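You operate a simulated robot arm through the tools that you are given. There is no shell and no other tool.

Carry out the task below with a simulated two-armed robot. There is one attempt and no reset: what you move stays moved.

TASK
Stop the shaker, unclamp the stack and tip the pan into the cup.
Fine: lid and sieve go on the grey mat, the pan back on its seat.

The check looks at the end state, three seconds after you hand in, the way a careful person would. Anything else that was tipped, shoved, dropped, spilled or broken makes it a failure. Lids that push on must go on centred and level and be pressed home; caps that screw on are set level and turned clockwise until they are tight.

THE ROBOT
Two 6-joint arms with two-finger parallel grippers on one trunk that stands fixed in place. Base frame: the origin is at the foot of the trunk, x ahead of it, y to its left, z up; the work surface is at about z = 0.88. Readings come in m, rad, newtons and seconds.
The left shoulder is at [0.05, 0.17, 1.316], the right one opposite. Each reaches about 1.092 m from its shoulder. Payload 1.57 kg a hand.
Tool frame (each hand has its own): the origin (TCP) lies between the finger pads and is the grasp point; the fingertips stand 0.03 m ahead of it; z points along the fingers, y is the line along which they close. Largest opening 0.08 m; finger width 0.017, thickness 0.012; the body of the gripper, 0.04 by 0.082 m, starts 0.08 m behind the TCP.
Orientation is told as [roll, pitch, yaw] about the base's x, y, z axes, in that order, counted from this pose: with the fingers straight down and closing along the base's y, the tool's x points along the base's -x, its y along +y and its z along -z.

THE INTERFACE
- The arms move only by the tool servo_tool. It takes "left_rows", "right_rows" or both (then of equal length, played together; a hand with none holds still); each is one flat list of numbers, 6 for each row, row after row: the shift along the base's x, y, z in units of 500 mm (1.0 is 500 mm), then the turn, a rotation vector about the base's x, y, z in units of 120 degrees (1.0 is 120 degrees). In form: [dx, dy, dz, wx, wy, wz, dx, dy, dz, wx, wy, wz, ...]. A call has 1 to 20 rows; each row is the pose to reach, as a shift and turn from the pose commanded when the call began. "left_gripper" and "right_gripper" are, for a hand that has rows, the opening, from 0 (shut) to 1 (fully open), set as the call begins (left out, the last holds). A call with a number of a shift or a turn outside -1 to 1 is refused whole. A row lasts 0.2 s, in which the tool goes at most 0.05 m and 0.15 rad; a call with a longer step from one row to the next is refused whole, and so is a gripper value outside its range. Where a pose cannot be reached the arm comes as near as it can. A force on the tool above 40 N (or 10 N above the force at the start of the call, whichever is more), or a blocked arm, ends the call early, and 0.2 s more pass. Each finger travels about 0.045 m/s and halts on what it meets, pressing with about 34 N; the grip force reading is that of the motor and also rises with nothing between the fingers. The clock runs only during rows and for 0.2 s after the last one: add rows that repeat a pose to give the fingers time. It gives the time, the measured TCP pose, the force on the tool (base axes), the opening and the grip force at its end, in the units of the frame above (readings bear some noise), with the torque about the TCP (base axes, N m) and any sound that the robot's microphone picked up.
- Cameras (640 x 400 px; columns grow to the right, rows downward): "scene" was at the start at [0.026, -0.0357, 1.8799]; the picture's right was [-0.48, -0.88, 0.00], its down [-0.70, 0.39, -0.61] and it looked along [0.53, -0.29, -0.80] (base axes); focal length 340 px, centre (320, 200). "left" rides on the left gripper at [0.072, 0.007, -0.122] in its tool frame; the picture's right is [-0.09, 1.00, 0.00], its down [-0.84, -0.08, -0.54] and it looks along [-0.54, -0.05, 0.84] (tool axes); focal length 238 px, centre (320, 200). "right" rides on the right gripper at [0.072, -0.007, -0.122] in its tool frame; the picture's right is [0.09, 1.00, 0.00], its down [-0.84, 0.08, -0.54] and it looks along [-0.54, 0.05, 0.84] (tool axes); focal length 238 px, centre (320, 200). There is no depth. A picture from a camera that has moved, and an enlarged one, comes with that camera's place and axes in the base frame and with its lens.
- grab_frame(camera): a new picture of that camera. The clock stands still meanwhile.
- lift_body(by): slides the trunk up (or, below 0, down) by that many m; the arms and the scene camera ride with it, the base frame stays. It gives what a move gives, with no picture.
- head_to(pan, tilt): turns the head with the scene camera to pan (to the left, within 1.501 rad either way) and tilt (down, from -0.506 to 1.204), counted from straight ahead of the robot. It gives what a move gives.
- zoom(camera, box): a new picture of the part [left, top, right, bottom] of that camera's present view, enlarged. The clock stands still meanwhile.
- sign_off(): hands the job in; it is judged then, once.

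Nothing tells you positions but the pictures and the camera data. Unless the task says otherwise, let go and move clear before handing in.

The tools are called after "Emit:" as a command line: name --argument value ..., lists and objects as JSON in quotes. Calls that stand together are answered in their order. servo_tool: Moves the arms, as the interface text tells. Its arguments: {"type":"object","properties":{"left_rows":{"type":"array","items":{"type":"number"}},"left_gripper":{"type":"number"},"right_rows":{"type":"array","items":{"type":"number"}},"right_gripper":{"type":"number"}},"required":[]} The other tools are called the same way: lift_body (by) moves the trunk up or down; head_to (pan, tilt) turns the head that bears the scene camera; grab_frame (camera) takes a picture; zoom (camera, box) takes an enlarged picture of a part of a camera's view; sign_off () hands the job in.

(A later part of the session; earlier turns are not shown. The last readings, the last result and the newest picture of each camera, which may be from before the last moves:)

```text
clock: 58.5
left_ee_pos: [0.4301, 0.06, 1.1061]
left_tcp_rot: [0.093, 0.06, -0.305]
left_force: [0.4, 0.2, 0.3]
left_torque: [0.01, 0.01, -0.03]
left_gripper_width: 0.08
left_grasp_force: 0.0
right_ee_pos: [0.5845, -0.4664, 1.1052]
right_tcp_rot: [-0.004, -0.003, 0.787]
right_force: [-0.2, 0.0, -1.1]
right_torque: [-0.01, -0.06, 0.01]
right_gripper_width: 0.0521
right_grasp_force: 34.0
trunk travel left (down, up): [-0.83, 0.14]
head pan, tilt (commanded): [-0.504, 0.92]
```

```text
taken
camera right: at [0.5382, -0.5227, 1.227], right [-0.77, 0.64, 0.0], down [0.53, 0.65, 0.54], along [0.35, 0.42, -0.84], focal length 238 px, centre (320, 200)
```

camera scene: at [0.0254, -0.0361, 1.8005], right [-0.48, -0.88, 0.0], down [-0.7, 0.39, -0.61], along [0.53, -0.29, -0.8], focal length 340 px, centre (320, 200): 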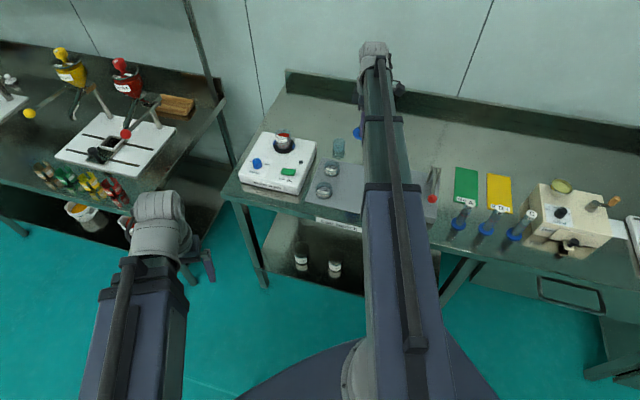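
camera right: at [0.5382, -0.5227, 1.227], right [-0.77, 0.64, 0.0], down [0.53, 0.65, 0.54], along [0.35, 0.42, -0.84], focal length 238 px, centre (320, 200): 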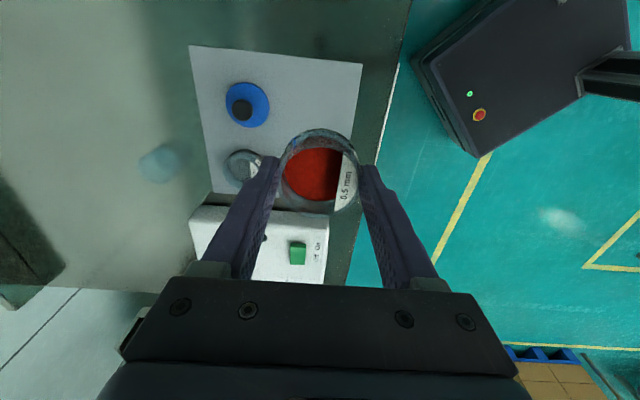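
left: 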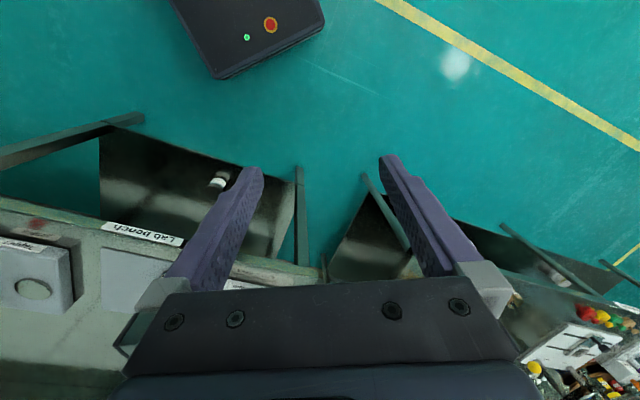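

The sieve hangs over free mat space, 10 cm from the lid. I lower it near the mat, then in small steps to contact.

Emit:
lift_body --by -0.162

Emit:
zoom --camera "scene" --box '[300, 100, 460, 200]'

Emit:
grab_frame --camera "right"

```text
clock: 60.4
left_ee_pos: [0.4296, 0.0598, 0.9444]
left_tcp_rot: [0.094, 0.059, -0.304]
left_force: [0.1, -0.4, -0.3]
left_torque: [-0.01, -0.01, -0.02]
left_gripper_width: 0.0801
left_grasp_force: 0.0
right_ee_pos: [0.5835, -0.4672, 0.9437]
right_tcp_rot: [-0.001, -0.001, 0.787]
right_force: [0.4, 0.2, -0.4]
right_torque: [-0.01, -0.01, 0.03]
right_gripper_width: 0.0523
right_grasp_force: 33.5
trunk travel left (down, up): [-0.668, 0.302]
head pan, tilt (commanded): [-0.504, 0.92]
```

```text
4.00 times, centred on (380, 150) of scene
camera zoom: at [0.026, -0.0356, 1.6166], right [-0.48, -0.88, 0.0], down [-0.7, 0.39, -0.61], along [0.53, -0.29, -0.8], focal length 1360 px, centre (80, 400)
```

zoom: 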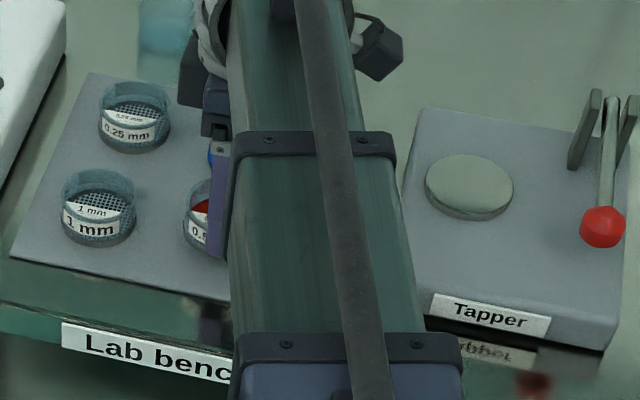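

```text
taken
camera right: at [0.5384, -0.5225, 1.0651], right [-0.77, 0.64, 0.0], down [0.53, 0.65, 0.54], along [0.35, 0.42, -0.84], focal length 238 px, centre (320, 200)
```

right: 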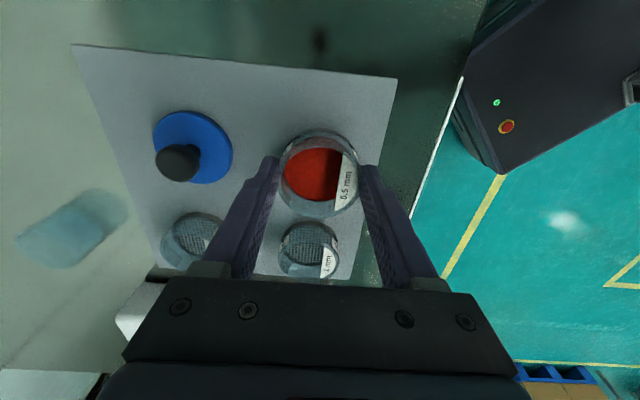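

All is clear around the sieve. I lower it the last centimetres.

Emit:
lift_body --by -0.01

Emit:
lift_body --by -0.004

Emit:
lift_body --by -0.003

```text
clock: 61.0
left_ee_pos: [0.429, 0.0599, 0.934]
left_tcp_rot: [0.093, 0.061, -0.305]
left_force: [0.0, -0.4, 0.3]
left_torque: [0.02, 0.01, 0.0]
left_gripper_width: 0.0797
left_grasp_force: 0.0
right_ee_pos: [0.5841, -0.4664, 0.9331]
right_tcp_rot: [-0.002, -0.003, 0.789]
right_force: [0.4, 0.4, -0.9]
right_torque: [0.02, 0.01, 0.0]
right_gripper_width: 0.0524
right_grasp_force: 34.2
trunk travel left (down, up): [-0.658, 0.312]
head pan, tilt (commanded): [-0.504, 0.92]
```

```text
clock: 61.5
left_ee_pos: [0.4286, 0.0589, 0.9311]
left_tcp_rot: [0.092, 0.06, -0.306]
left_force: [0.2, -0.9, -0.2]
left_torque: [0.01, -0.02, -0.05]
left_gripper_width: 0.08
left_grasp_force: 0.0
right_ee_pos: [0.5845, -0.4676, 0.9289]
right_tcp_rot: [-0.002, -0.001, 0.788]
right_force: [0.0, 0.3, -0.1]
right_torque: [0.01, -0.01, 0.02]
right_gripper_width: 0.0525
right_grasp_force: 34.1
trunk travel left (down, up): [-0.654, 0.316]
head pan, tilt (commanded): [-0.504, 0.92]
```

```text
clock: 62.0
left_ee_pos: [0.429, 0.0596, 0.9264]
left_tcp_rot: [0.092, 0.06, -0.307]
left_force: [0.1, 0.1, 0.5]
left_torque: [-0.01, 0.02, 0.0]
left_gripper_width: 0.0804
left_grasp_force: 0.1
right_ee_pos: [0.5848, -0.4672, 0.9257]
right_tcp_rot: [0.0, -0.002, 0.786]
right_force: [0.7, -0.4, 1.7]
right_torque: [0.06, 0.01, 0.0]
right_gripper_width: 0.0525
right_grasp_force: 34.0
trunk travel left (down, up): [-0.651, 0.319]
head pan, tilt (commanded): [-0.504, 0.92]
```

Emit:
lift_body --by -0.002

Emit:
zoom --camera "scene" --box '[320, 120, 384, 160]'

```text
clock: 62.5
left_ee_pos: [0.4285, 0.0604, 0.925]
left_tcp_rot: [0.095, 0.059, -0.305]
left_force: [0.1, -0.1, 0.0]
left_torque: [0.0, -0.01, 0.02]
left_gripper_width: 0.0799
left_grasp_force: 0.0
right_ee_pos: [0.5843, -0.4664, 0.9239]
right_tcp_rot: [-0.008, -0.004, 0.787]
right_force: [5.0, -4.0, 27.9]
right_torque: [-0.07, -0.13, 0.0]
right_gripper_width: 0.0526
right_grasp_force: 34.3
trunk travel left (down, up): [-0.649, 0.321]
head pan, tilt (commanded): [-0.504, 0.92]
```

```text
10.00 times, centred on (352, 140) of scene
camera zoom: at [0.0244, -0.0343, 1.598], right [-0.48, -0.88, 0.0], down [-0.7, 0.38, -0.61], along [0.53, -0.29, -0.8], focal length 3400 px, centre (0, 800)
```

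zoom: 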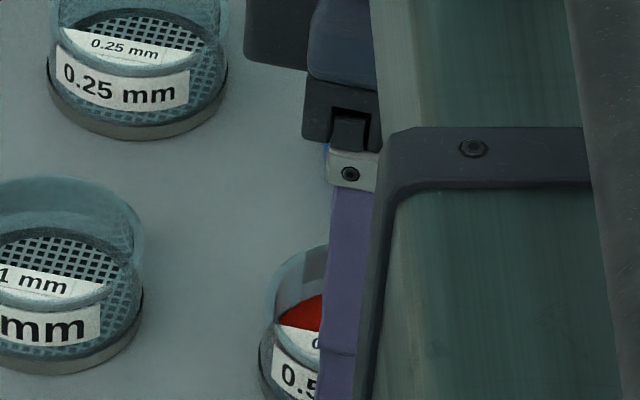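

Firm contact (28 N): the sieve stands on the mat. I relax by 1.5 mm, open the fingers a bit, and raise away.

Emit:
lift_body --by 0.0015

Emit:
servo_tool --right_rows '[0, 0, 0, 0, 0, 0, 0, 0, 0, 0, 0, 0, 0, 0, 0, 0, 0, 0]' --right_gripper 0.85

Emit:
lift_body --by 0.2

Emit:
grab_frame --camera "right"

Emit:
grab_frame --camera "scene"

```text
clock: 63.0
left_ee_pos: [0.43, 0.0583, 0.926]
left_tcp_rot: [0.091, 0.058, -0.306]
left_force: [0.4, 0.1, 0.5]
left_torque: [-0.02, 0.0, -0.01]
left_gripper_width: 0.0803
left_grasp_force: 0.1
right_ee_pos: [0.5848, -0.4673, 0.9257]
right_tcp_rot: [-0.002, -0.003, 0.787]
right_force: [3.0, -1.2, 8.4]
right_torque: [-0.08, -0.05, 0.0]
right_gripper_width: 0.0523
right_grasp_force: 33.9
trunk travel left (down, up): [-0.651, 0.319]
head pan, tilt (commanded): [-0.504, 0.92]
```

```text
clock: 63.8
left_ee_pos: [0.4298, 0.06, 0.9258]
left_tcp_rot: [0.094, 0.06, -0.304]
left_force: [-0.2, 0.2, 0.3]
left_torque: [0.01, 0.01, 0.01]
left_gripper_width: 0.0801
left_grasp_force: 0.0
right_ee_pos: [0.5843, -0.4668, 0.9254]
right_tcp_rot: [-0.002, -0.004, 0.788]
right_force: [-0.1, 0.0, -0.3]
right_torque: [-0.03, -0.01, 0.01]
right_gripper_width: 0.068
right_grasp_force: 0.0
trunk travel left (down, up): [-0.651, 0.319]
head pan, tilt (commanded): [-0.504, 0.92]
```

```text
clock: 66.0
left_ee_pos: [0.4295, 0.0596, 1.1255]
left_tcp_rot: [0.092, 0.062, -0.308]
left_force: [-0.6, 0.7, -0.5]
left_torque: [0.03, -0.04, 0.0]
left_gripper_width: 0.0798
left_grasp_force: 0.0
right_ee_pos: [0.5854, -0.4666, 1.1253]
right_tcp_rot: [-0.003, -0.004, 0.787]
right_force: [0.6, -1.0, 0.3]
right_torque: [-0.03, 0.04, -0.03]
right_gripper_width: 0.0678
right_grasp_force: 0.1
trunk travel left (down, up): [-0.851, 0.119]
head pan, tilt (commanded): [-0.504, 0.92]
```

```text
taken
camera right: at [0.5385, -0.5226, 1.2475], right [-0.77, 0.64, 0.0], down [0.53, 0.65, 0.54], along [0.35, 0.42, -0.84], focal length 238 px, centre (320, 200)
```

right: 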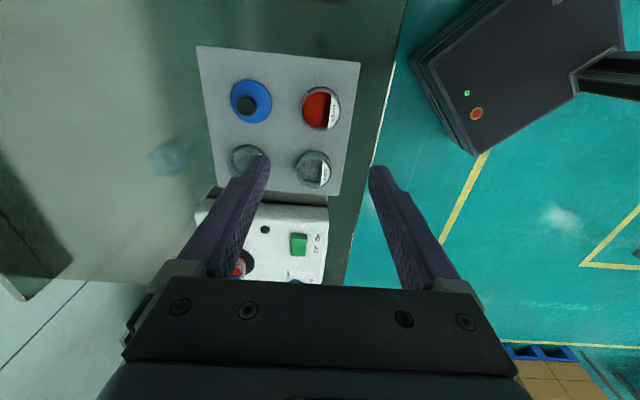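

```text
taken
camera scene: at [0.0261, -0.0357, 1.799], right [-0.48, -0.88, 0.0], down [-0.7, 0.39, -0.61], along [0.53, -0.29, -0.8], focal length 340 px, centre (320, 200)
```

scene: 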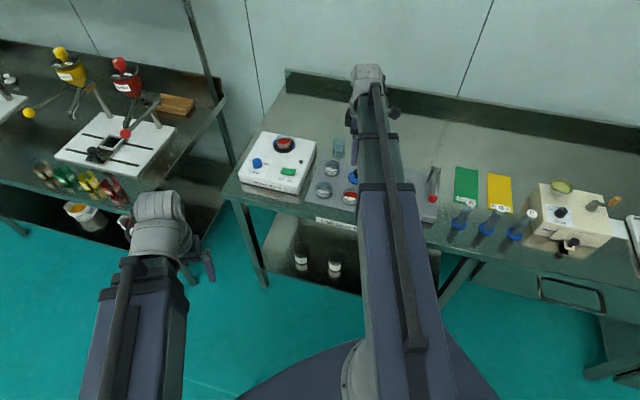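

Lid and sieve now stand on the mat. I take close looks at the pan in its seat and at the cup to plan the pour.

Emit:
zoom --camera "scene" --box '[252, 125, 316, 165]'

Emit:
zoom --camera "scene" --box '[310, 130, 374, 170]'

Emit:
zoom --camera "scene" --box '[230, 120, 390, 220]'

```text
10.00 times, centred on (284, 145) of scene
camera zoom: at [0.0261, -0.0357, 1.799], right [-0.48, -0.88, 0.0], down [-0.7, 0.39, -0.61], along [0.53, -0.29, -0.8], focal length 3400 px, centre (680, 750)
```

zoom: 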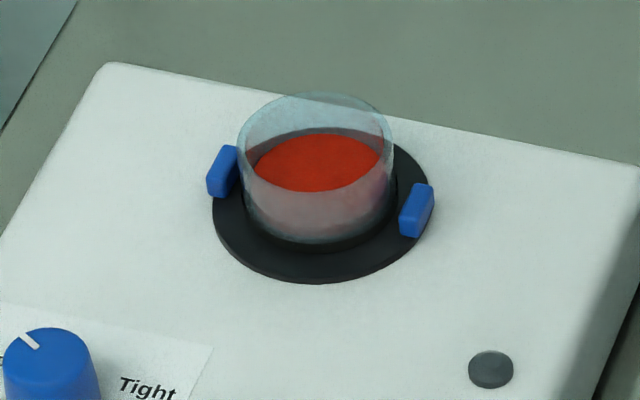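

```text
10.00 times, centred on (342, 150) of scene
camera zoom: at [0.0261, -0.0357, 1.799], right [-0.48, -0.88, 0.0], down [-0.7, 0.39, -0.61], along [0.53, -0.29, -0.8], focal length 3400 px, centre (100, 700)
```

zoom: 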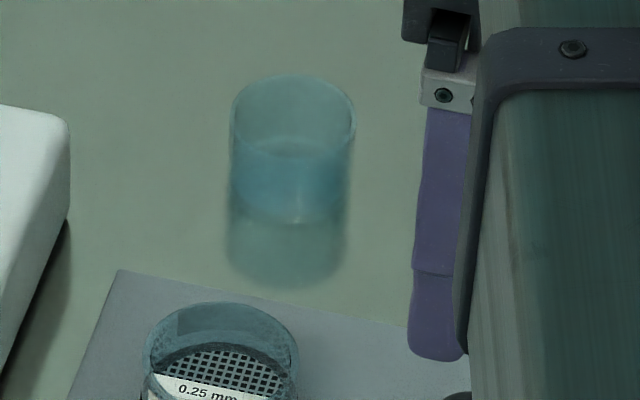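

```text
4.00 times, centred on (310, 170) of scene
camera zoom: at [0.0261, -0.0357, 1.799], right [-0.48, -0.88, 0.0], down [-0.7, 0.39, -0.61], along [0.53, -0.29, -0.8], focal length 1360 px, centre (360, 320)
```

zoom: 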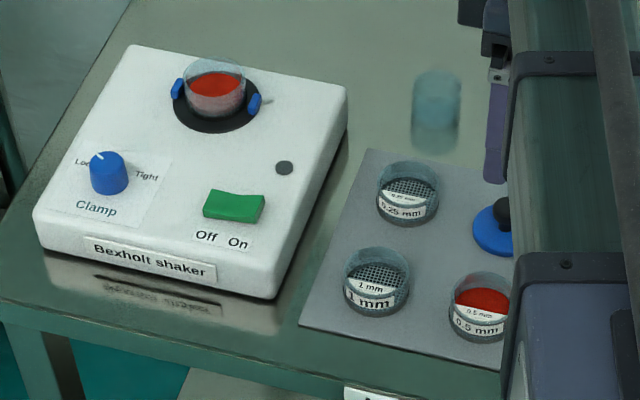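

The pan is about 55 mm wide and 25 mm tall, with a shallow layer of red powder, and the opened jaws sit left and right of it. Before choosing a side grip for pouring I need the wrist's range, so I raise the trunk and test tilts in free space.

Emit:
lift_body --by 0.115

Emit:
servo_tool --right_rows '[0.065, 0.0055, 0, 0, 0, -0.035, 0.13, 0.011, 0, 0, 0, -0.07, 0.195, 0.0165, 0, 0, 0, -0.105, 0.26, 0.022, 0, 0, 0, -0.14, 0.325, 0.0275, 0, 0, 0, -0.175, 0.389, 0.033, 0, 0, 0, -0.209]'

Emit:
servo_tool --right_rows '[0, 0, 0, 0.0213, -0.0588, 0, 0, 0, 0, 0.0427, -0.1175, 0, 0, 0, 0, 0.064, -0.1763, 0, 0, 0, 0, 0.0853, -0.235, 0, 0, 0, 0, 0.1067, -0.2938, 0, 0, 0, 0, 0.128, -0.3525, 0, 0, 0, 0, 0.128, -0.3525, 0]'

```text
clock: 67.5
left_ee_pos: [0.4293, 0.0593, 1.2421]
left_tcp_rot: [0.092, 0.059, -0.308]
left_force: [0.4, 0.6, 0.1]
left_torque: [0.02, -0.02, 0.0]
left_gripper_width: 0.0803
left_grasp_force: 0.1
right_ee_pos: [0.5841, -0.4673, 1.2399]
right_tcp_rot: [-0.001, -0.002, 0.786]
right_force: [-1.0, 0.0, 0.1]
right_torque: [-0.01, -0.02, 0.0]
right_gripper_width: 0.0679
right_grasp_force: 0.0
trunk travel left (down, up): [-0.966, 0.004]
head pan, tilt (commanded): [-0.504, 0.92]
```

```text
clock: 68.9
left_ee_pos: [0.4309, 0.0594, 1.2419]
left_tcp_rot: [0.092, 0.062, -0.305]
left_force: [-0.4, -0.5, -0.2]
left_torque: [0.01, -0.03, 0.02]
left_gripper_width: 0.08
left_grasp_force: 0.0
right_ee_pos: [0.7804, -0.4507, 1.2401]
right_tcp_rot: [0.0, -0.001, 0.348]
right_force: [0.0, 0.2, 0.2]
right_torque: [-0.03, -0.01, -0.02]
right_gripper_width: 0.068
right_grasp_force: 0.1
trunk travel left (down, up): [-0.966, 0.004]
head pan, tilt (commanded): [-0.504, 0.92]
```

```text
clock: 70.5
left_ee_pos: [0.4296, 0.0591, 1.2417]
left_tcp_rot: [0.094, 0.06, -0.306]
left_force: [0.9, -0.1, 0.6]
left_torque: [0.01, -0.01, 0.01]
left_gripper_width: 0.0799
left_grasp_force: 0.0
right_ee_pos: [0.7795, -0.4506, 1.3048]
right_tcp_rot: [-0.003, -0.789, 0.352]
right_force: [0.1, 0.2, -0.7]
right_torque: [0.01, -0.01, -0.02]
right_gripper_width: 0.068
right_grasp_force: 0.0
right hand out of reach, approached as far as the arm can: row 2, 3, 4, 5, 6, 7
trunk travel left (down, up): [-0.966, 0.004]
head pan, tilt (commanded): [-0.504, 0.92]
```

A 45° forward tilt at azimuth 20° works. I now test tipping the hand all the way over past vertical (the pouring motion), in the same free spot.

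Emit:
servo_tool --right_rows '[0, 0, 0, -0.0228, 0.0627, 0, 0, 0, 0, -0.0456, 0.1253, 0, 0, 0, 0, -0.0684, 0.188, 0, 0, 0, 0, -0.0912, 0.2507, 0, 0, 0, 0, -0.114, 0.3133, 0, 0, 0, 0, -0.1368, 0.376, 0, 0, 0, 0, -0.1596, 0.4387, 0, 0, 0, 0, -0.1824, 0.5013, 0, 0, 0, 0, -0.2052, 0.564, 0, 0, 0, 0, -0.228, 0.6267, 0, 0, 0, 0, -0.2508, 0.6893, 0, 0, 0, 0, -0.2736, 0.752, 0, 0, 0, 0, -0.2964, 0.8147, 0, 0, 0, 0, -0.3192, 0.8773, 0, 0, 0, 0, -0.342, 0.94, 0]'

Emit:
grab_frame --camera "scene"

```text
clock: 73.7
left_ee_pos: [0.4298, 0.0602, 1.2416]
left_tcp_rot: [0.091, 0.058, -0.306]
left_force: [0.5, 0.0, 0.0]
left_torque: [-0.01, 0.01, 0.01]
left_gripper_width: 0.0802
left_grasp_force: 0.0
right_ee_pos: [0.7464, -0.5402, 1.3083]
right_tcp_rot: [-0.171, 0.798, 0.381]
right_force: [0.0, 0.7, -1.1]
right_torque: [0.0, 0.01, 0.02]
right_gripper_width: 0.0681
right_grasp_force: 0.2
right hand out of reach, approached as far as the arm can: row 1, 2, 3, 4, 5, 6, 7, 8, 9, 10, 11, 12, 13, 14, 15
trunk travel left (down, up): [-0.966, 0.004]
head pan, tilt (commanded): [-0.504, 0.92]
```

```text
taken
camera scene: at [0.0265, -0.0345, 1.9141], right [-0.48, -0.88, 0.0], down [-0.7, 0.38, -0.61], along [0.53, -0.29, -0.8], focal length 340 px, centre (320, 200)
```

scene: 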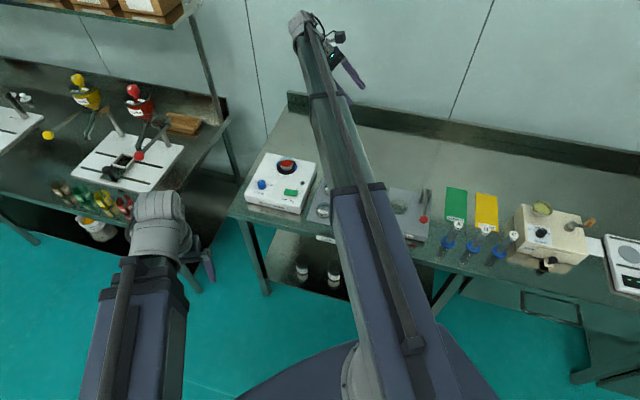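

Tipping back past vertical at azimuth 20° runs into a wrist limit (about 115° from the boom direction). I return to vertical and test the same pour motion with the hand facing the bench's left (azimuth about 57°), where the wrist should allow much more.

Emit:
servo_tool --right_rows '[0, 0, 0, 0.0214, -0.0588, 0, 0, 0, 0, 0.0428, -0.1175, 0, 0, 0, 0, 0.0641, -0.1763, 0, 0, 0, 0, 0.0855, -0.235, 0, 0, 0, 0, 0.1069, -0.2938, 0, 0, 0, 0, 0.1283, -0.3525, 0, 0, 0, 0, 0.1497, -0.4113, 0, 0, 0, 0, 0.171, -0.47, 0, 0, 0, 0, 0.1924, -0.5288, 0, 0, 0, 0, 0.2138, -0.5875, 0, 0, 0, 0, 0.2138, -0.5875, 0]'

Emit:
servo_tool --right_rows '[0, 0, 0, 0, 0, 0.062, 0, 0, 0, 0, 0, 0.124, 0, 0, 0, 0, 0, 0.186, 0, 0, 0, 0, 0, 0.248, 0, 0, 0, 0, 0, 0.31, 0, 0, 0, 0, 0, 0.31]'

```text
clock: 76.1
left_ee_pos: [0.4298, 0.0607, 1.2417]
left_tcp_rot: [0.093, 0.06, -0.305]
left_force: [0.3, -0.1, -1.3]
left_torque: [-0.01, 0.01, 0.0]
left_gripper_width: 0.08
left_grasp_force: 0.1
right_ee_pos: [0.7465, -0.5439, 1.2741]
right_tcp_rot: [-0.205, -0.515, 0.374]
right_force: [0.6, 0.0, 0.5]
right_torque: [0.0, 0.01, 0.02]
right_gripper_width: 0.0681
right_grasp_force: 0.2
right hand out of reach, approached as far as the arm can: row 1, 2, 3, 4, 5, 6, 7, 8, 9, 10, 11
trunk travel left (down, up): [-0.966, 0.004]
head pan, tilt (commanded): [-0.504, 0.92]
```

```text
clock: 77.5
left_ee_pos: [0.4304, 0.059, 1.2416]
left_tcp_rot: [0.092, 0.058, -0.304]
left_force: [0.2, 0.7, -0.3]
left_torque: [-0.01, 0.03, 0.02]
left_gripper_width: 0.08
left_grasp_force: 0.0
right_ee_pos: [0.7447, -0.543, 1.2724]
right_tcp_rot: [-0.207, -0.512, 1.027]
right_force: [1.1, 1.3, 0.5]
right_torque: [-0.01, 0.02, -0.02]
right_gripper_width: 0.0682
right_grasp_force: 0.0
trunk travel left (down, up): [-0.966, 0.004]
head pan, tilt (commanded): [-0.504, 0.92]
```

The commanded pose follows the achieved one, so I re-level the hand to yaw 1.0 with a 40° forward tilt (the planned grasp attitude) and check it.

Emit:
servo_tool --right_rows '[0.037, 0.002, 0, 0.0395, 0.0074, 0.0145, 0.074, 0.004, 0, 0.079, 0.0149, 0.029, 0.11, 0.006, 0, 0.1185, 0.0223, 0.0435, 0.11, 0.006, 0, 0.1185, 0.0223, 0.0435]'

```text
clock: 78.5
left_ee_pos: [0.4285, 0.0603, 1.2426]
left_tcp_rot: [0.094, 0.06, -0.307]
left_force: [-0.5, -0.1, -0.4]
left_torque: [-0.02, -0.02, 0.0]
left_gripper_width: 0.0801
left_grasp_force: 0.0
right_ee_pos: [0.7984, -0.5383, 1.2928]
right_tcp_rot: [0.004, -0.699, 0.995]
right_force: [-0.2, -0.3, 0.6]
right_torque: [0.03, -0.01, -0.04]
right_gripper_width: 0.0681
right_grasp_force: 0.1
right hand out of reach, approached as far as the arm can: row 1, 2, 3, 4
trunk travel left (down, up): [-0.966, 0.004]
head pan, tilt (commanded): [-0.504, 0.92]
```

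Grasp attitude reached. Now I test the full 120° pour tilt about the closing axis at this azimuth, still in free space.

Emit:
servo_tool --right_rows '[0, 0, 0, -0.0561, 0.036, 0, 0, 0, 0, -0.1122, 0.072, 0, 0, 0, 0, -0.1683, 0.1081, 0, 0, 0, 0, -0.2244, 0.1441, 0, 0, 0, 0, -0.2805, 0.1801, 0, 0, 0, 0, -0.3366, 0.2161, 0, 0, 0, 0, -0.3927, 0.2521, 0, 0, 0, 0, -0.4488, 0.2882, 0, 0, 0, 0, -0.5049, 0.3242, 0, 0, 0, 0, -0.561, 0.3602, 0, 0, 0, 0, -0.6171, 0.3962, 0, 0, 0, 0, -0.6732, 0.4322, 0, 0, 0, 0, -0.7293, 0.4683, 0, 0, 0, 0, -0.7854, 0.5043, 0, 0, 0, 0, -0.8415, 0.5403, 0]'

Emit:
grab_frame --camera "scene"

Emit:
grab_frame --camera "right"

```text
clock: 81.7
left_ee_pos: [0.4293, 0.0601, 1.2415]
left_tcp_rot: [0.091, 0.059, -0.306]
left_force: [0.2, -0.4, 0.6]
left_torque: [0.0, 0.03, -0.02]
left_gripper_width: 0.08
left_grasp_force: 0.1
right_ee_pos: [0.785, -0.5378, 1.4219]
right_tcp_rot: [-0.022, 1.393, 0.98]
right_force: [-0.1, -0.3, -0.1]
right_torque: [0.0, 0.02, 0.02]
right_gripper_width: 0.068
right_grasp_force: 0.1
right hand out of reach, approached as far as the arm can: row 1, 2, 3, 4, 5, 6, 7, 8, 9, 11, 12, 13, 14, 15
trunk travel left (down, up): [-0.966, 0.004]
head pan, tilt (commanded): [-0.504, 0.92]
```

```text
taken
camera scene: at [0.026, -0.0356, 1.914], right [-0.48, -0.88, 0.0], down [-0.7, 0.39, -0.61], along [0.53, -0.29, -0.8], focal length 340 px, centre (320, 200)
```

scene: 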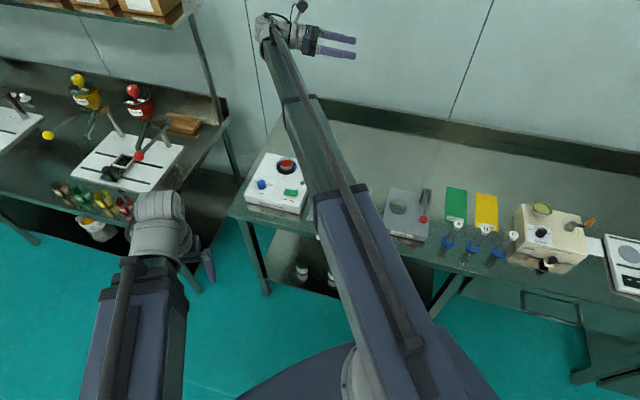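

```text
taken
camera right: at [0.8487, -0.4504, 1.5145], right [-0.85, 0.53, 0.09], down [0.3, 0.61, -0.73], along [-0.44, -0.59, -0.68], focal length 238 px, centre (320, 200)
```

right: 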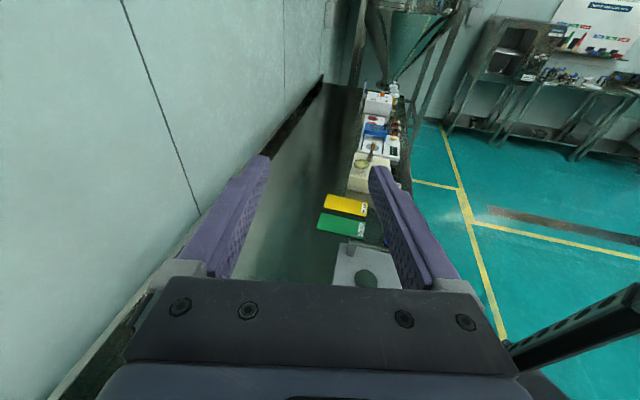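

The pour motion works here: the hand reached pitch +1.39 with only a small position error, giving about 120° of pan tilt. I return to fingers-down above the cup to measure the cup's position precisely.

Emit:
servo_tool --right_rows '[0, 0, 0, 0.0552, -0.037, 0, 0, 0, 0, 0.1105, -0.0741, 0, 0, 0, 0, 0.1657, -0.1111, 0, 0, 0, 0, 0.221, -0.1482, 0, 0.01, -0.005, 0, 0.2762, -0.1852, 0, 0.02, -0.01, 0, 0.3314, -0.2223, 0, 0.03, -0.017, 0, 0.3867, -0.2593, 0, 0.04, -0.022, 0, 0.4419, -0.2964, 0, 0.05, -0.028, 0, 0.4972, -0.3334, 0, 0.06, -0.034, 0, 0.5524, -0.3705, 0, 0.06, -0.034, 0, 0.5524, -0.3705, 0]'

Emit:
grab_frame --camera "right"

```text
clock: 84.1
left_ee_pos: [0.4298, 0.0606, 1.2417]
left_tcp_rot: [0.092, 0.06, -0.306]
left_force: [1.1, 0.4, -0.1]
left_torque: [-0.01, 0.0, -0.02]
left_gripper_width: 0.0802
left_grasp_force: 0.1
right_ee_pos: [0.8228, -0.5486, 1.2404]
right_tcp_rot: [-0.02, 0.002, 0.981]
right_force: [1.3, 0.5, -1.0]
right_torque: [0.01, 0.03, 0.0]
right_gripper_width: 0.0681
right_grasp_force: 0.0
right hand out of reach, approached as far as the arm can: row 1, 2, 3, 4, 5, 6, 7, 8, 9, 10, 11
trunk travel left (down, up): [-0.966, 0.004]
head pan, tilt (commanded): [-0.504, 0.92]
```

```text
taken
camera right: at [0.7859, -0.6096, 1.363], right [-0.88, 0.48, -0.02], down [0.39, 0.74, 0.54], along [0.27, 0.47, -0.84], focal length 238 px, centre (320, 200)
```

right: 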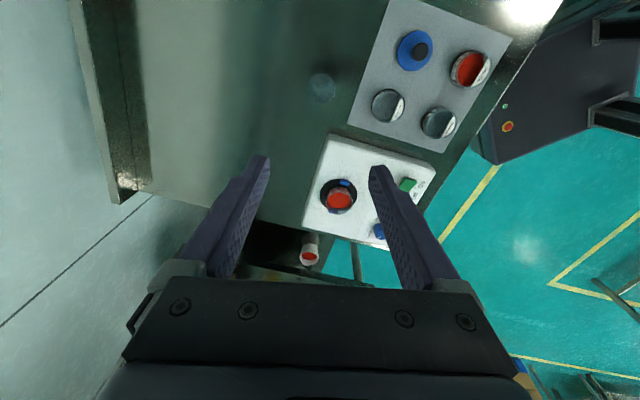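

The cup is almost directly below. I level the slight roll, and lower to get a closer view of the cup.

Emit:
servo_tool --right_rows '[0, 0, 0, 0.0053, 0.0079, 0, 0, 0, 0, 0.0053, 0.0079, 0]'

Emit:
lift_body --by -0.18

Emit:
zoom --camera "right" --box '[200, 50, 440, 200]'

```text
clock: 84.7
left_ee_pos: [0.429, 0.0592, 1.2405]
left_tcp_rot: [0.093, 0.06, -0.306]
left_force: [-0.4, -0.3, 0.5]
left_torque: [0.02, 0.0, 0.01]
left_gripper_width: 0.0801
left_grasp_force: 0.0
right_ee_pos: [0.8197, -0.5475, 1.2402]
right_tcp_rot: [0.001, 0.0, 0.982]
right_force: [-0.2, 0.0, -0.2]
right_torque: [0.02, -0.02, 0.0]
right_gripper_width: 0.0679
right_grasp_force: 0.0
trunk travel left (down, up): [-0.966, 0.004]
head pan, tilt (commanded): [-0.504, 0.92]
```

```text
clock: 86.7
left_ee_pos: [0.429, 0.0594, 1.0614]
left_tcp_rot: [0.092, 0.061, -0.303]
left_force: [-0.1, 0.2, 0.0]
left_torque: [0.02, -0.02, 0.0]
left_gripper_width: 0.0801
left_grasp_force: 0.0
right_ee_pos: [0.8196, -0.5475, 1.0607]
right_tcp_rot: [0.0, 0.002, 0.98]
right_force: [0.0, 0.6, -0.4]
right_torque: [0.03, 0.0, 0.0]
right_gripper_width: 0.0681
right_grasp_force: 0.1
trunk travel left (down, up): [-0.786, 0.184]
head pan, tilt (commanded): [-0.504, 0.92]
```

```text
2.67 times, centred on (320, 125) of right
camera zoom: at [0.7863, -0.6112, 1.183], right [-0.88, 0.48, 0.0], down [0.4, 0.74, 0.54], along [0.26, 0.47, -0.84], focal length 636 px, centre (320, 400)
```

zoom: 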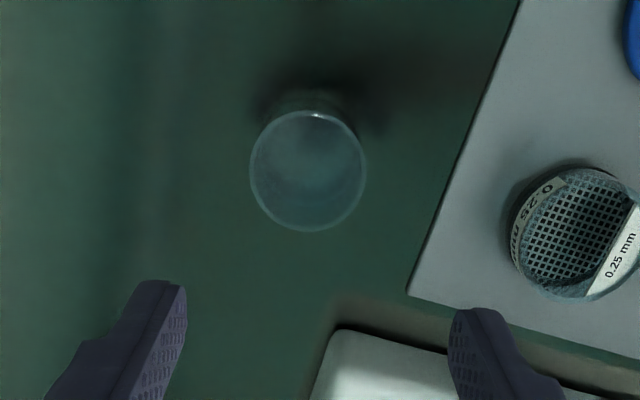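

The cup (about 48 mm wide, rim near z = 0.915) is about 1.3 cm toward the camera side. I centre over it and come closer to refine.

Emit:
servo_tool --right_rows '[-0.0042, -0.024, 0, 0, 0, 0, -0.0042, -0.024, 0, 0, 0, 0]' --right_gripper 1

Emit:
lift_body --by -0.085

Emit:
zoom --camera "right" --box '[200, 70, 440, 220]'

```text
clock: 87.3
left_ee_pos: [0.4292, 0.0591, 1.0622]
left_tcp_rot: [0.092, 0.058, -0.305]
left_force: [0.5, 1.1, -0.1]
left_torque: [0.0, -0.02, 0.03]
left_gripper_width: 0.0799
left_grasp_force: 0.1
right_ee_pos: [0.819, -0.5605, 1.0605]
right_tcp_rot: [0.0, 0.001, 0.98]
right_force: [0.8, 0.5, 0.4]
right_torque: [0.01, 0.04, 0.01]
right_gripper_width: 0.0798
right_grasp_force: 0.1
trunk travel left (down, up): [-0.786, 0.184]
head pan, tilt (commanded): [-0.504, 0.92]
```

```text
clock: 88.5
left_ee_pos: [0.429, 0.0602, 0.9772]
left_tcp_rot: [0.092, 0.059, -0.306]
left_force: [-0.1, -0.2, 0.4]
left_torque: [0.0, 0.01, 0.01]
left_gripper_width: 0.08
left_grasp_force: 0.0
right_ee_pos: [0.8197, -0.5601, 0.9768]
right_tcp_rot: [0.0, 0.003, 0.982]
right_force: [-0.6, 0.3, -0.9]
right_torque: [0.0, -0.02, -0.02]
right_gripper_width: 0.0801
right_grasp_force: 0.0
trunk travel left (down, up): [-0.701, 0.269]
head pan, tilt (commanded): [-0.504, 0.92]
```

```text
2.67 times, centred on (320, 145) of right
camera zoom: at [0.7843, -0.6236, 1.098], right [-0.88, 0.48, 0.0], down [0.4, 0.74, 0.54], along [0.26, 0.47, -0.84], focal length 636 px, centre (320, 347)
```

zoom: 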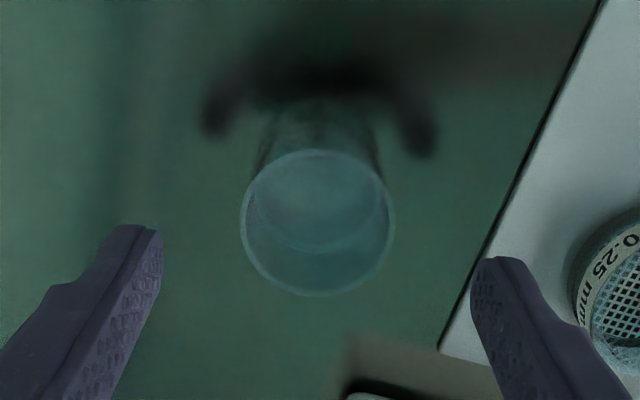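

The cup centre is at about (0.820, -0.560), directly under the TCP. Now I rise and bring the hand to the pan with a 40° forward tilt facing the bench's left; in that attitude the hand camera looks at the pan from the side.

Emit:
lift_body --by 0.11

Emit:
servo_tool --right_rows '[0.0094, 0.0311, 0, 0.0462, -0.0308, 0, 0.0283, 0.0932, 0, 0.0924, -0.0617, 0, 0.0472, 0.1553, 0, 0.1387, -0.0925, 0, 0.066, 0.2175, 0, 0.1849, -0.1233, 0, 0.0849, 0.2796, 0, 0.2311, -0.1542, 0, 0.1038, 0.3418, 0, 0.2773, -0.185, 0, 0.1132, 0.3728, 0, 0.2773, -0.185, 0, 0.1132, 0.3728, 0, 0.2773, -0.185, 0]'

Emit:
grab_frame --camera "right"

Emit:
grab_frame --camera "scene"

```text
clock: 89.9
left_ee_pos: [0.4287, 0.0592, 1.086]
left_tcp_rot: [0.093, 0.062, -0.306]
left_force: [0.0, 0.5, 0.4]
left_torque: [0.03, 0.01, 0.03]
left_gripper_width: 0.0802
left_grasp_force: 0.1
right_ee_pos: [0.8182, -0.5603, 1.0846]
right_tcp_rot: [0.002, 0.002, 0.98]
right_force: [-0.7, 0.0, -0.8]
right_torque: [0.01, 0.01, 0.0]
right_gripper_width: 0.08
right_grasp_force: 0.0
trunk travel left (down, up): [-0.811, 0.159]
head pan, tilt (commanded): [-0.504, 0.92]
```

```text
clock: 91.7
left_ee_pos: [0.4291, 0.0589, 1.0866]
left_tcp_rot: [0.093, 0.058, -0.305]
left_force: [0.3, 0.3, 0.2]
left_torque: [-0.01, -0.02, 0.01]
left_gripper_width: 0.0803
left_grasp_force: 0.0
right_ee_pos: [0.8739, -0.3752, 1.1362]
right_tcp_rot: [0.002, -0.696, 0.979]
right_force: [0.6, 0.3, -0.2]
right_torque: [0.0, 0.04, 0.02]
right_gripper_width: 0.0798
right_grasp_force: 0.0
right hand out of reach, approached as far as the arm can: row 2, 3, 4, 5, 6, 7, 8
trunk travel left (down, up): [-0.811, 0.159]
head pan, tilt (commanded): [-0.504, 0.92]
```

```text
taken
camera right: at [0.805, -0.4899, 1.1844], right [-0.87, 0.5, -0.06], down [0.1, 0.29, 0.95], along [0.49, 0.82, -0.3], focal length 238 px, centre (320, 200)
```

right: 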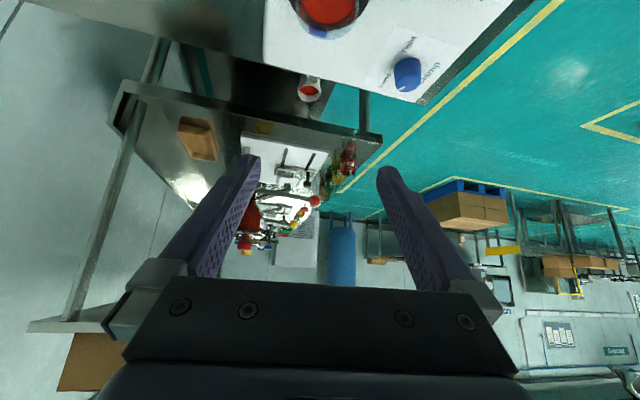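

```text
taken
camera scene: at [0.026, -0.0357, 1.759], right [-0.48, -0.88, 0.0], down [-0.7, 0.39, -0.61], along [0.53, -0.29, -0.8], focal length 340 px, centre (320, 200)
```

scene: 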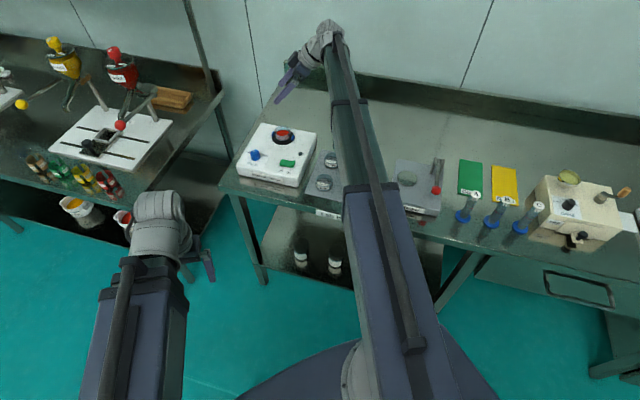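

The 40° hand pitch corresponds to 50° below horizontal; I flatten it a bit (pitch -0.84) for more pour range, then lower 12 cm to view the pan from the side.

Emit:
servo_tool --right_rows '[0.002, 0.001, 0, 0.0281, -0.0189, 0, 0.004, 0.002, 0, 0.0563, -0.0378, 0, 0.004, 0.002, 0, 0.0563, -0.0378, 0]'

Emit:
lift_body --by -0.12

Emit:
grab_frame --camera "right"

Emit:
zoom --camera "scene" --box '[230, 60, 390, 160]'

```text
clock: 92.5
left_ee_pos: [0.4291, 0.0594, 1.0859]
left_tcp_rot: [0.091, 0.062, -0.305]
left_force: [-0.7, -0.6, 0.5]
left_torque: [0.01, 0.01, 0.0]
left_gripper_width: 0.0798
left_grasp_force: 0.0
right_ee_pos: [0.8761, -0.3765, 1.1578]
right_tcp_rot: [0.002, -0.838, 0.979]
right_force: [-0.4, -0.1, 0.3]
right_torque: [0.01, 0.0, 0.0]
right_gripper_width: 0.0799
right_grasp_force: 0.0
right hand out of reach, approached as far as the arm can: row 1, 2, 3
trunk travel left (down, up): [-0.811, 0.159]
head pan, tilt (commanded): [-0.504, 0.92]
```

```text
clock: 94.0
left_ee_pos: [0.4304, 0.0609, 0.9675]
left_tcp_rot: [0.094, 0.059, -0.306]
left_force: [0.6, -0.9, 0.5]
left_torque: [0.03, 0.01, 0.0]
left_gripper_width: 0.0801
left_grasp_force: 0.1
right_ee_pos: [0.8761, -0.3755, 1.0395]
right_tcp_rot: [0.001, -0.838, 0.982]
right_force: [-0.3, 0.0, -0.4]
right_torque: [0.02, 0.03, 0.03]
right_gripper_width: 0.0801
right_grasp_force: 0.1
trunk travel left (down, up): [-0.691, 0.279]
head pan, tilt (commanded): [-0.504, 0.92]
```

```text
taken
camera right: at [0.8045, -0.4943, 1.0669], right [-0.86, 0.5, -0.07], down [0.02, 0.17, 0.98], along [0.51, 0.85, -0.16], focal length 238 px, centre (320, 200)
```

right: 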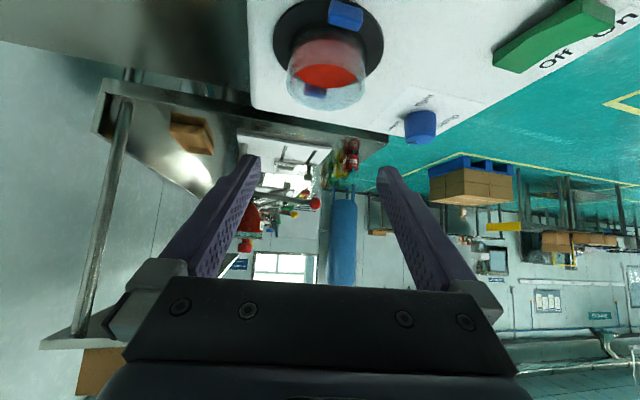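

```text
4.00 times, centred on (310, 110) of scene
camera zoom: at [0.0259, -0.0356, 1.6391], right [-0.48, -0.88, 0.0], down [-0.7, 0.39, -0.61], along [0.53, -0.29, -0.8], focal length 1360 px, centre (360, 560)
```

zoom: 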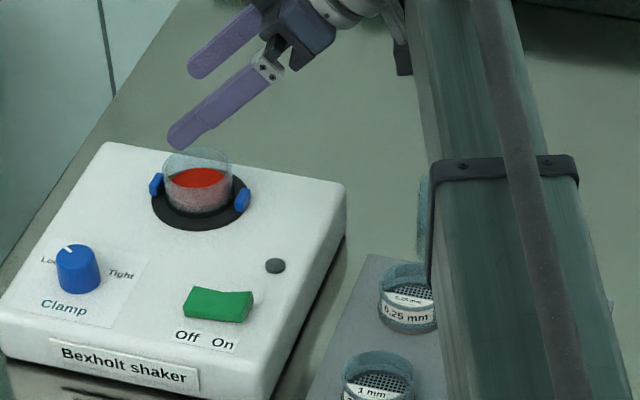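

The hand camera now sees the pan from the right side. I zoom on it to measure its axis offset and the rim and ring heights.

Emit:
zoom --camera "right" --box '[250, 0, 410, 115]'

```text
3.48 times, centred on (330, 58) of right
camera zoom: at [0.8045, -0.4943, 1.0669], right [-0.86, 0.5, -0.07], down [0.02, 0.17, 0.98], along [0.51, 0.85, -0.16], focal length 829 px, centre (285, 696)
```

zoom: 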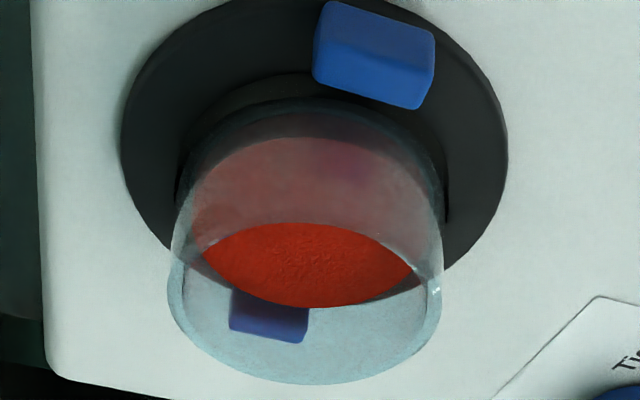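

Pan diameter is about 54 mm, centred between the fingers within 1 mm, rim at about z = 0.964. I lower so the inclined open fingers straddle the pan, stopping 1.5 cm above the final height.

Emit:
lift_body --by -0.054

Emit:
zoom --camera "right" --box '[200, 40, 440, 220]'

Emit:
zoom --camera "scene" --box '[240, 50, 352, 120]'

```text
clock: 95.0
left_ee_pos: [0.4289, 0.0594, 0.9135]
left_tcp_rot: [0.092, 0.059, -0.306]
left_force: [0.1, 0.7, -1.0]
left_torque: [-0.03, 0.03, 0.01]
left_gripper_width: 0.0801
left_grasp_force: 0.0
right_ee_pos: [0.8756, -0.3768, 0.9853]
right_tcp_rot: [0.002, -0.838, 0.981]
right_force: [0.1, 0.7, 0.2]
right_torque: [0.0, 0.02, -0.01]
right_gripper_width: 0.0799
right_grasp_force: 0.1
trunk travel left (down, up): [-0.637, 0.333]
head pan, tilt (commanded): [-0.504, 0.92]
```

```text
2.22 times, centred on (320, 130) of right
camera zoom: at [0.8045, -0.4943, 1.0129], right [-0.86, 0.5, -0.07], down [0.02, 0.17, 0.98], along [0.51, 0.85, -0.16], focal length 530 px, centre (320, 356)
```

zoom: 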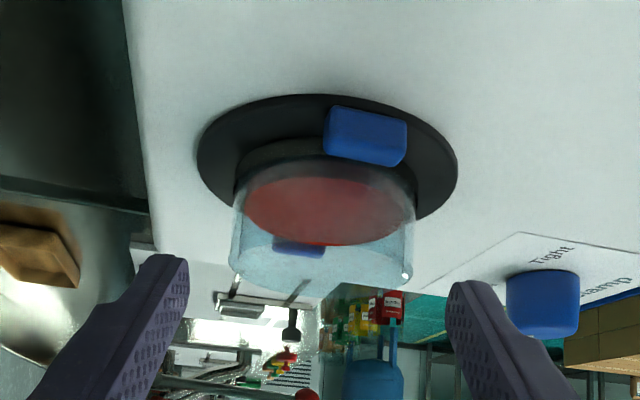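

```text
5.71 times, centred on (296, 85) of scene
camera zoom: at [0.0259, -0.0356, 1.5851], right [-0.48, -0.88, 0.0], down [-0.7, 0.39, -0.61], along [0.53, -0.29, -0.8], focal length 1943 px, centre (457, 857)
```

zoom: 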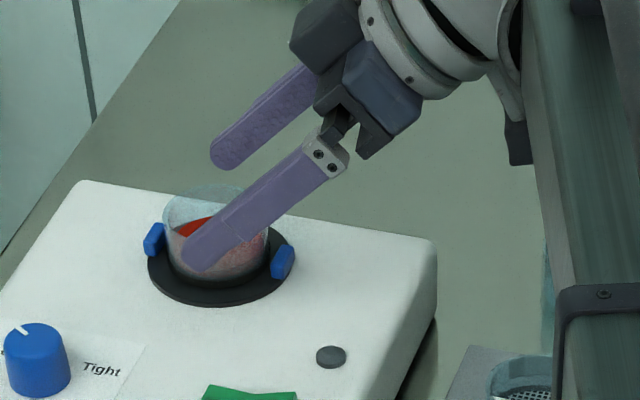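

The fingers are centred on the pan with the jaws between them. I lower the last stretch in small steps watching for contact.

Emit:
lift_body --by -0.012

Emit:
lift_body --by -0.004

Emit:
lift_body --by -0.003

Emit:
zoom --camera "right" --box '[200, 70, 440, 220]'

Emit:
zoom --camera "scene" --box '[240, 45, 336, 105]'

```text
clock: 95.5
left_ee_pos: [0.4283, 0.0602, 0.9001]
left_tcp_rot: [0.092, 0.061, -0.305]
left_force: [0.2, 0.5, 0.8]
left_torque: [0.03, 0.01, 0.01]
left_gripper_width: 0.0799
left_grasp_force: 0.0
right_ee_pos: [0.876, -0.3755, 0.972]
right_tcp_rot: [0.0, -0.837, 0.981]
right_force: [-0.2, -0.7, 0.5]
right_torque: [-0.01, 0.04, 0.04]
right_gripper_width: 0.0799
right_grasp_force: 0.0
trunk travel left (down, up): [-0.625, 0.345]
head pan, tilt (commanded): [-0.504, 0.92]
```

```text
clock: 96.1
left_ee_pos: [0.4284, 0.0593, 0.8969]
left_tcp_rot: [0.093, 0.061, -0.308]
left_force: [-1.0, 0.3, -0.4]
left_torque: [0.0, -0.03, 0.0]
left_gripper_width: 0.0802
left_grasp_force: 0.0
right_ee_pos: [0.8761, -0.3757, 0.9687]
right_tcp_rot: [0.002, -0.837, 0.98]
right_force: [0.4, 0.1, 0.6]
right_torque: [-0.02, -0.03, 0.03]
right_gripper_width: 0.0802
right_grasp_force: 0.0
trunk travel left (down, up): [-0.621, 0.349]
head pan, tilt (commanded): [-0.504, 0.92]
```

```text
clock: 96.6
left_ee_pos: [0.4287, 0.059, 0.8943]
left_tcp_rot: [0.094, 0.059, -0.305]
left_force: [-0.2, -0.8, -0.1]
left_torque: [-0.03, -0.01, 0.03]
left_gripper_width: 0.0802
left_grasp_force: 0.1
right_ee_pos: [0.8765, -0.376, 0.9655]
right_tcp_rot: [0.002, -0.837, 0.98]
right_force: [0.4, 0.5, -0.2]
right_torque: [0.0, 0.03, 0.0]
right_gripper_width: 0.0803
right_grasp_force: 0.0
trunk travel left (down, up): [-0.618, 0.352]
head pan, tilt (commanded): [-0.504, 0.92]
```

```text
2.67 times, centred on (320, 145) of right
camera zoom: at [0.8046, -0.4943, 0.9938], right [-0.86, 0.5, -0.07], down [0.02, 0.17, 0.98], along [0.51, 0.85, -0.16], focal length 636 px, centre (320, 347)
```

zoom: 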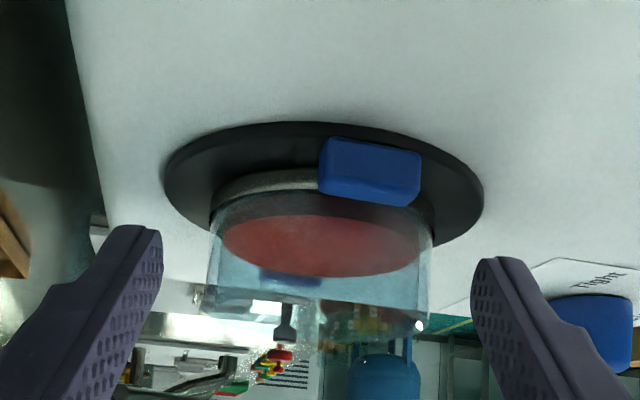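

```text
6.67 times, centred on (288, 75) of scene
camera zoom: at [0.026, -0.0356, 1.566], right [-0.48, -0.88, 0.0], down [-0.7, 0.39, -0.61], along [0.53, -0.29, -0.8], focal length 2266 px, centre (533, 1033)
```

zoom: 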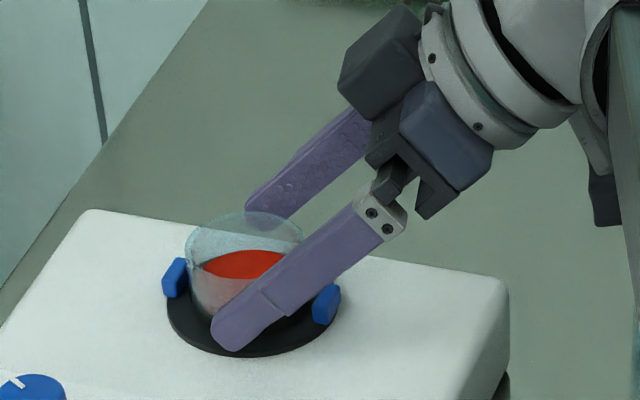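

The fingers flank the pan wall just above the black ring, with rim at z ≈ 0.961. I close the gripper on the pan.

Emit:
servo_tool --right_rows '[0, 0, 0, 0, 0, 0, 0, 0, 0, 0, 0, 0, 0, 0, 0, 0, 0, 0, 0, 0, 0, 0, 0, 0]' --right_gripper 0

Emit:
zoom --camera "right" --box '[200, 70, 440, 220]'

Emit:
zoom --camera "scene" --box '[240, 45, 336, 105]'

```text
clock: 97.6
left_ee_pos: [0.4293, 0.0591, 0.8935]
left_tcp_rot: [0.093, 0.059, -0.305]
left_force: [-0.5, 0.1, 0.5]
left_torque: [0.02, 0.03, 0.0]
left_gripper_width: 0.0802
left_grasp_force: 0.0
right_ee_pos: [0.8766, -0.3752, 0.9662]
right_tcp_rot: [0.0, -0.837, 0.978]
right_force: [0.6, -0.9, 1.7]
right_torque: [-0.04, -0.04, -0.01]
right_gripper_width: 0.0544
right_grasp_force: 34.4
trunk travel left (down, up): [-0.618, 0.352]
head pan, tilt (commanded): [-0.504, 0.92]
```

```text
2.67 times, centred on (320, 145) of right
camera zoom: at [0.8046, -0.4944, 0.9938], right [-0.86, 0.5, -0.07], down [0.02, 0.17, 0.98], along [0.51, 0.85, -0.16], focal length 636 px, centre (320, 347)
```

zoom: 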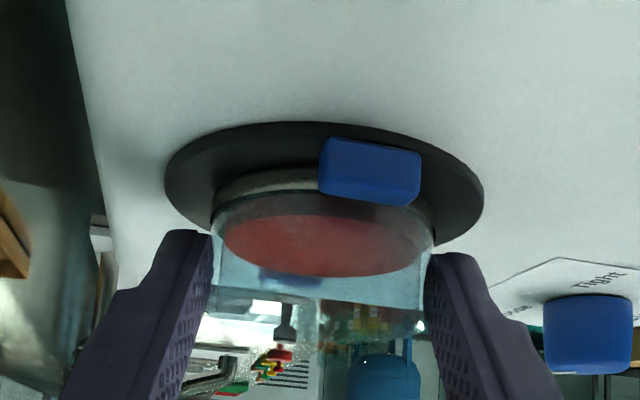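

```text
6.67 times, centred on (288, 75) of scene
camera zoom: at [0.026, -0.0356, 1.5661], right [-0.48, -0.88, 0.0], down [-0.7, 0.39, -0.61], along [0.53, -0.29, -0.8], focal length 2266 px, centre (533, 1033)
```

zoom: 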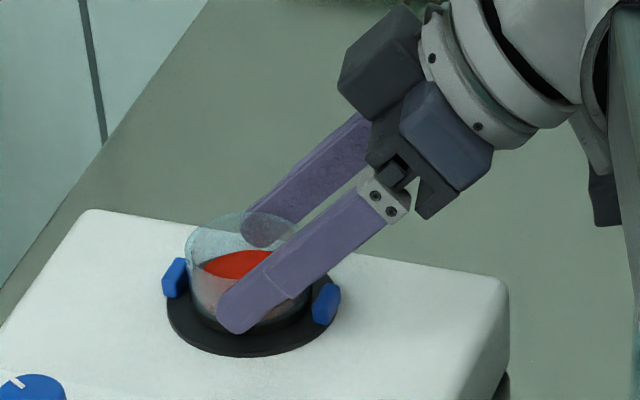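

The pan is gripped evenly at 54.4 mm (TCP (0.8766, -0.3755, 0.966), trunk reading -0.618, which I note for the return). I lift it 1.2 cm, check, then go on.

Emit:
lift_body --by 0.012

Emit:
zoom --camera "scene" --box '[240, 45, 336, 105]'

```text
clock: 98.2
left_ee_pos: [0.4287, 0.0596, 0.9062]
left_tcp_rot: [0.092, 0.061, -0.304]
left_force: [0.2, -0.3, -0.6]
left_torque: [-0.04, -0.02, 0.01]
left_gripper_width: 0.0801
left_grasp_force: 0.0
right_ee_pos: [0.8754, -0.3753, 0.9759]
right_tcp_rot: [0.002, -0.837, 0.979]
right_force: [-0.1, -0.5, -0.1]
right_torque: [0.02, 0.01, -0.01]
right_gripper_width: 0.0545
right_grasp_force: 33.5
trunk travel left (down, up): [-0.63, 0.34]
head pan, tilt (commanded): [-0.504, 0.92]
```

```text
6.67 times, centred on (288, 75) of scene
camera zoom: at [0.0264, -0.0358, 1.578], right [-0.48, -0.88, 0.0], down [-0.7, 0.39, -0.61], along [0.53, -0.29, -0.8], focal length 2266 px, centre (533, 1033)
```

zoom: 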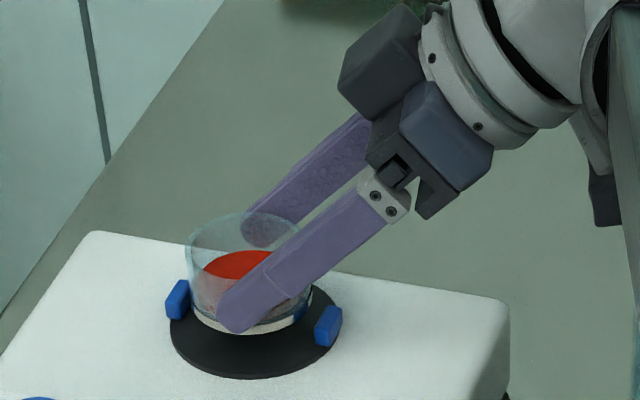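

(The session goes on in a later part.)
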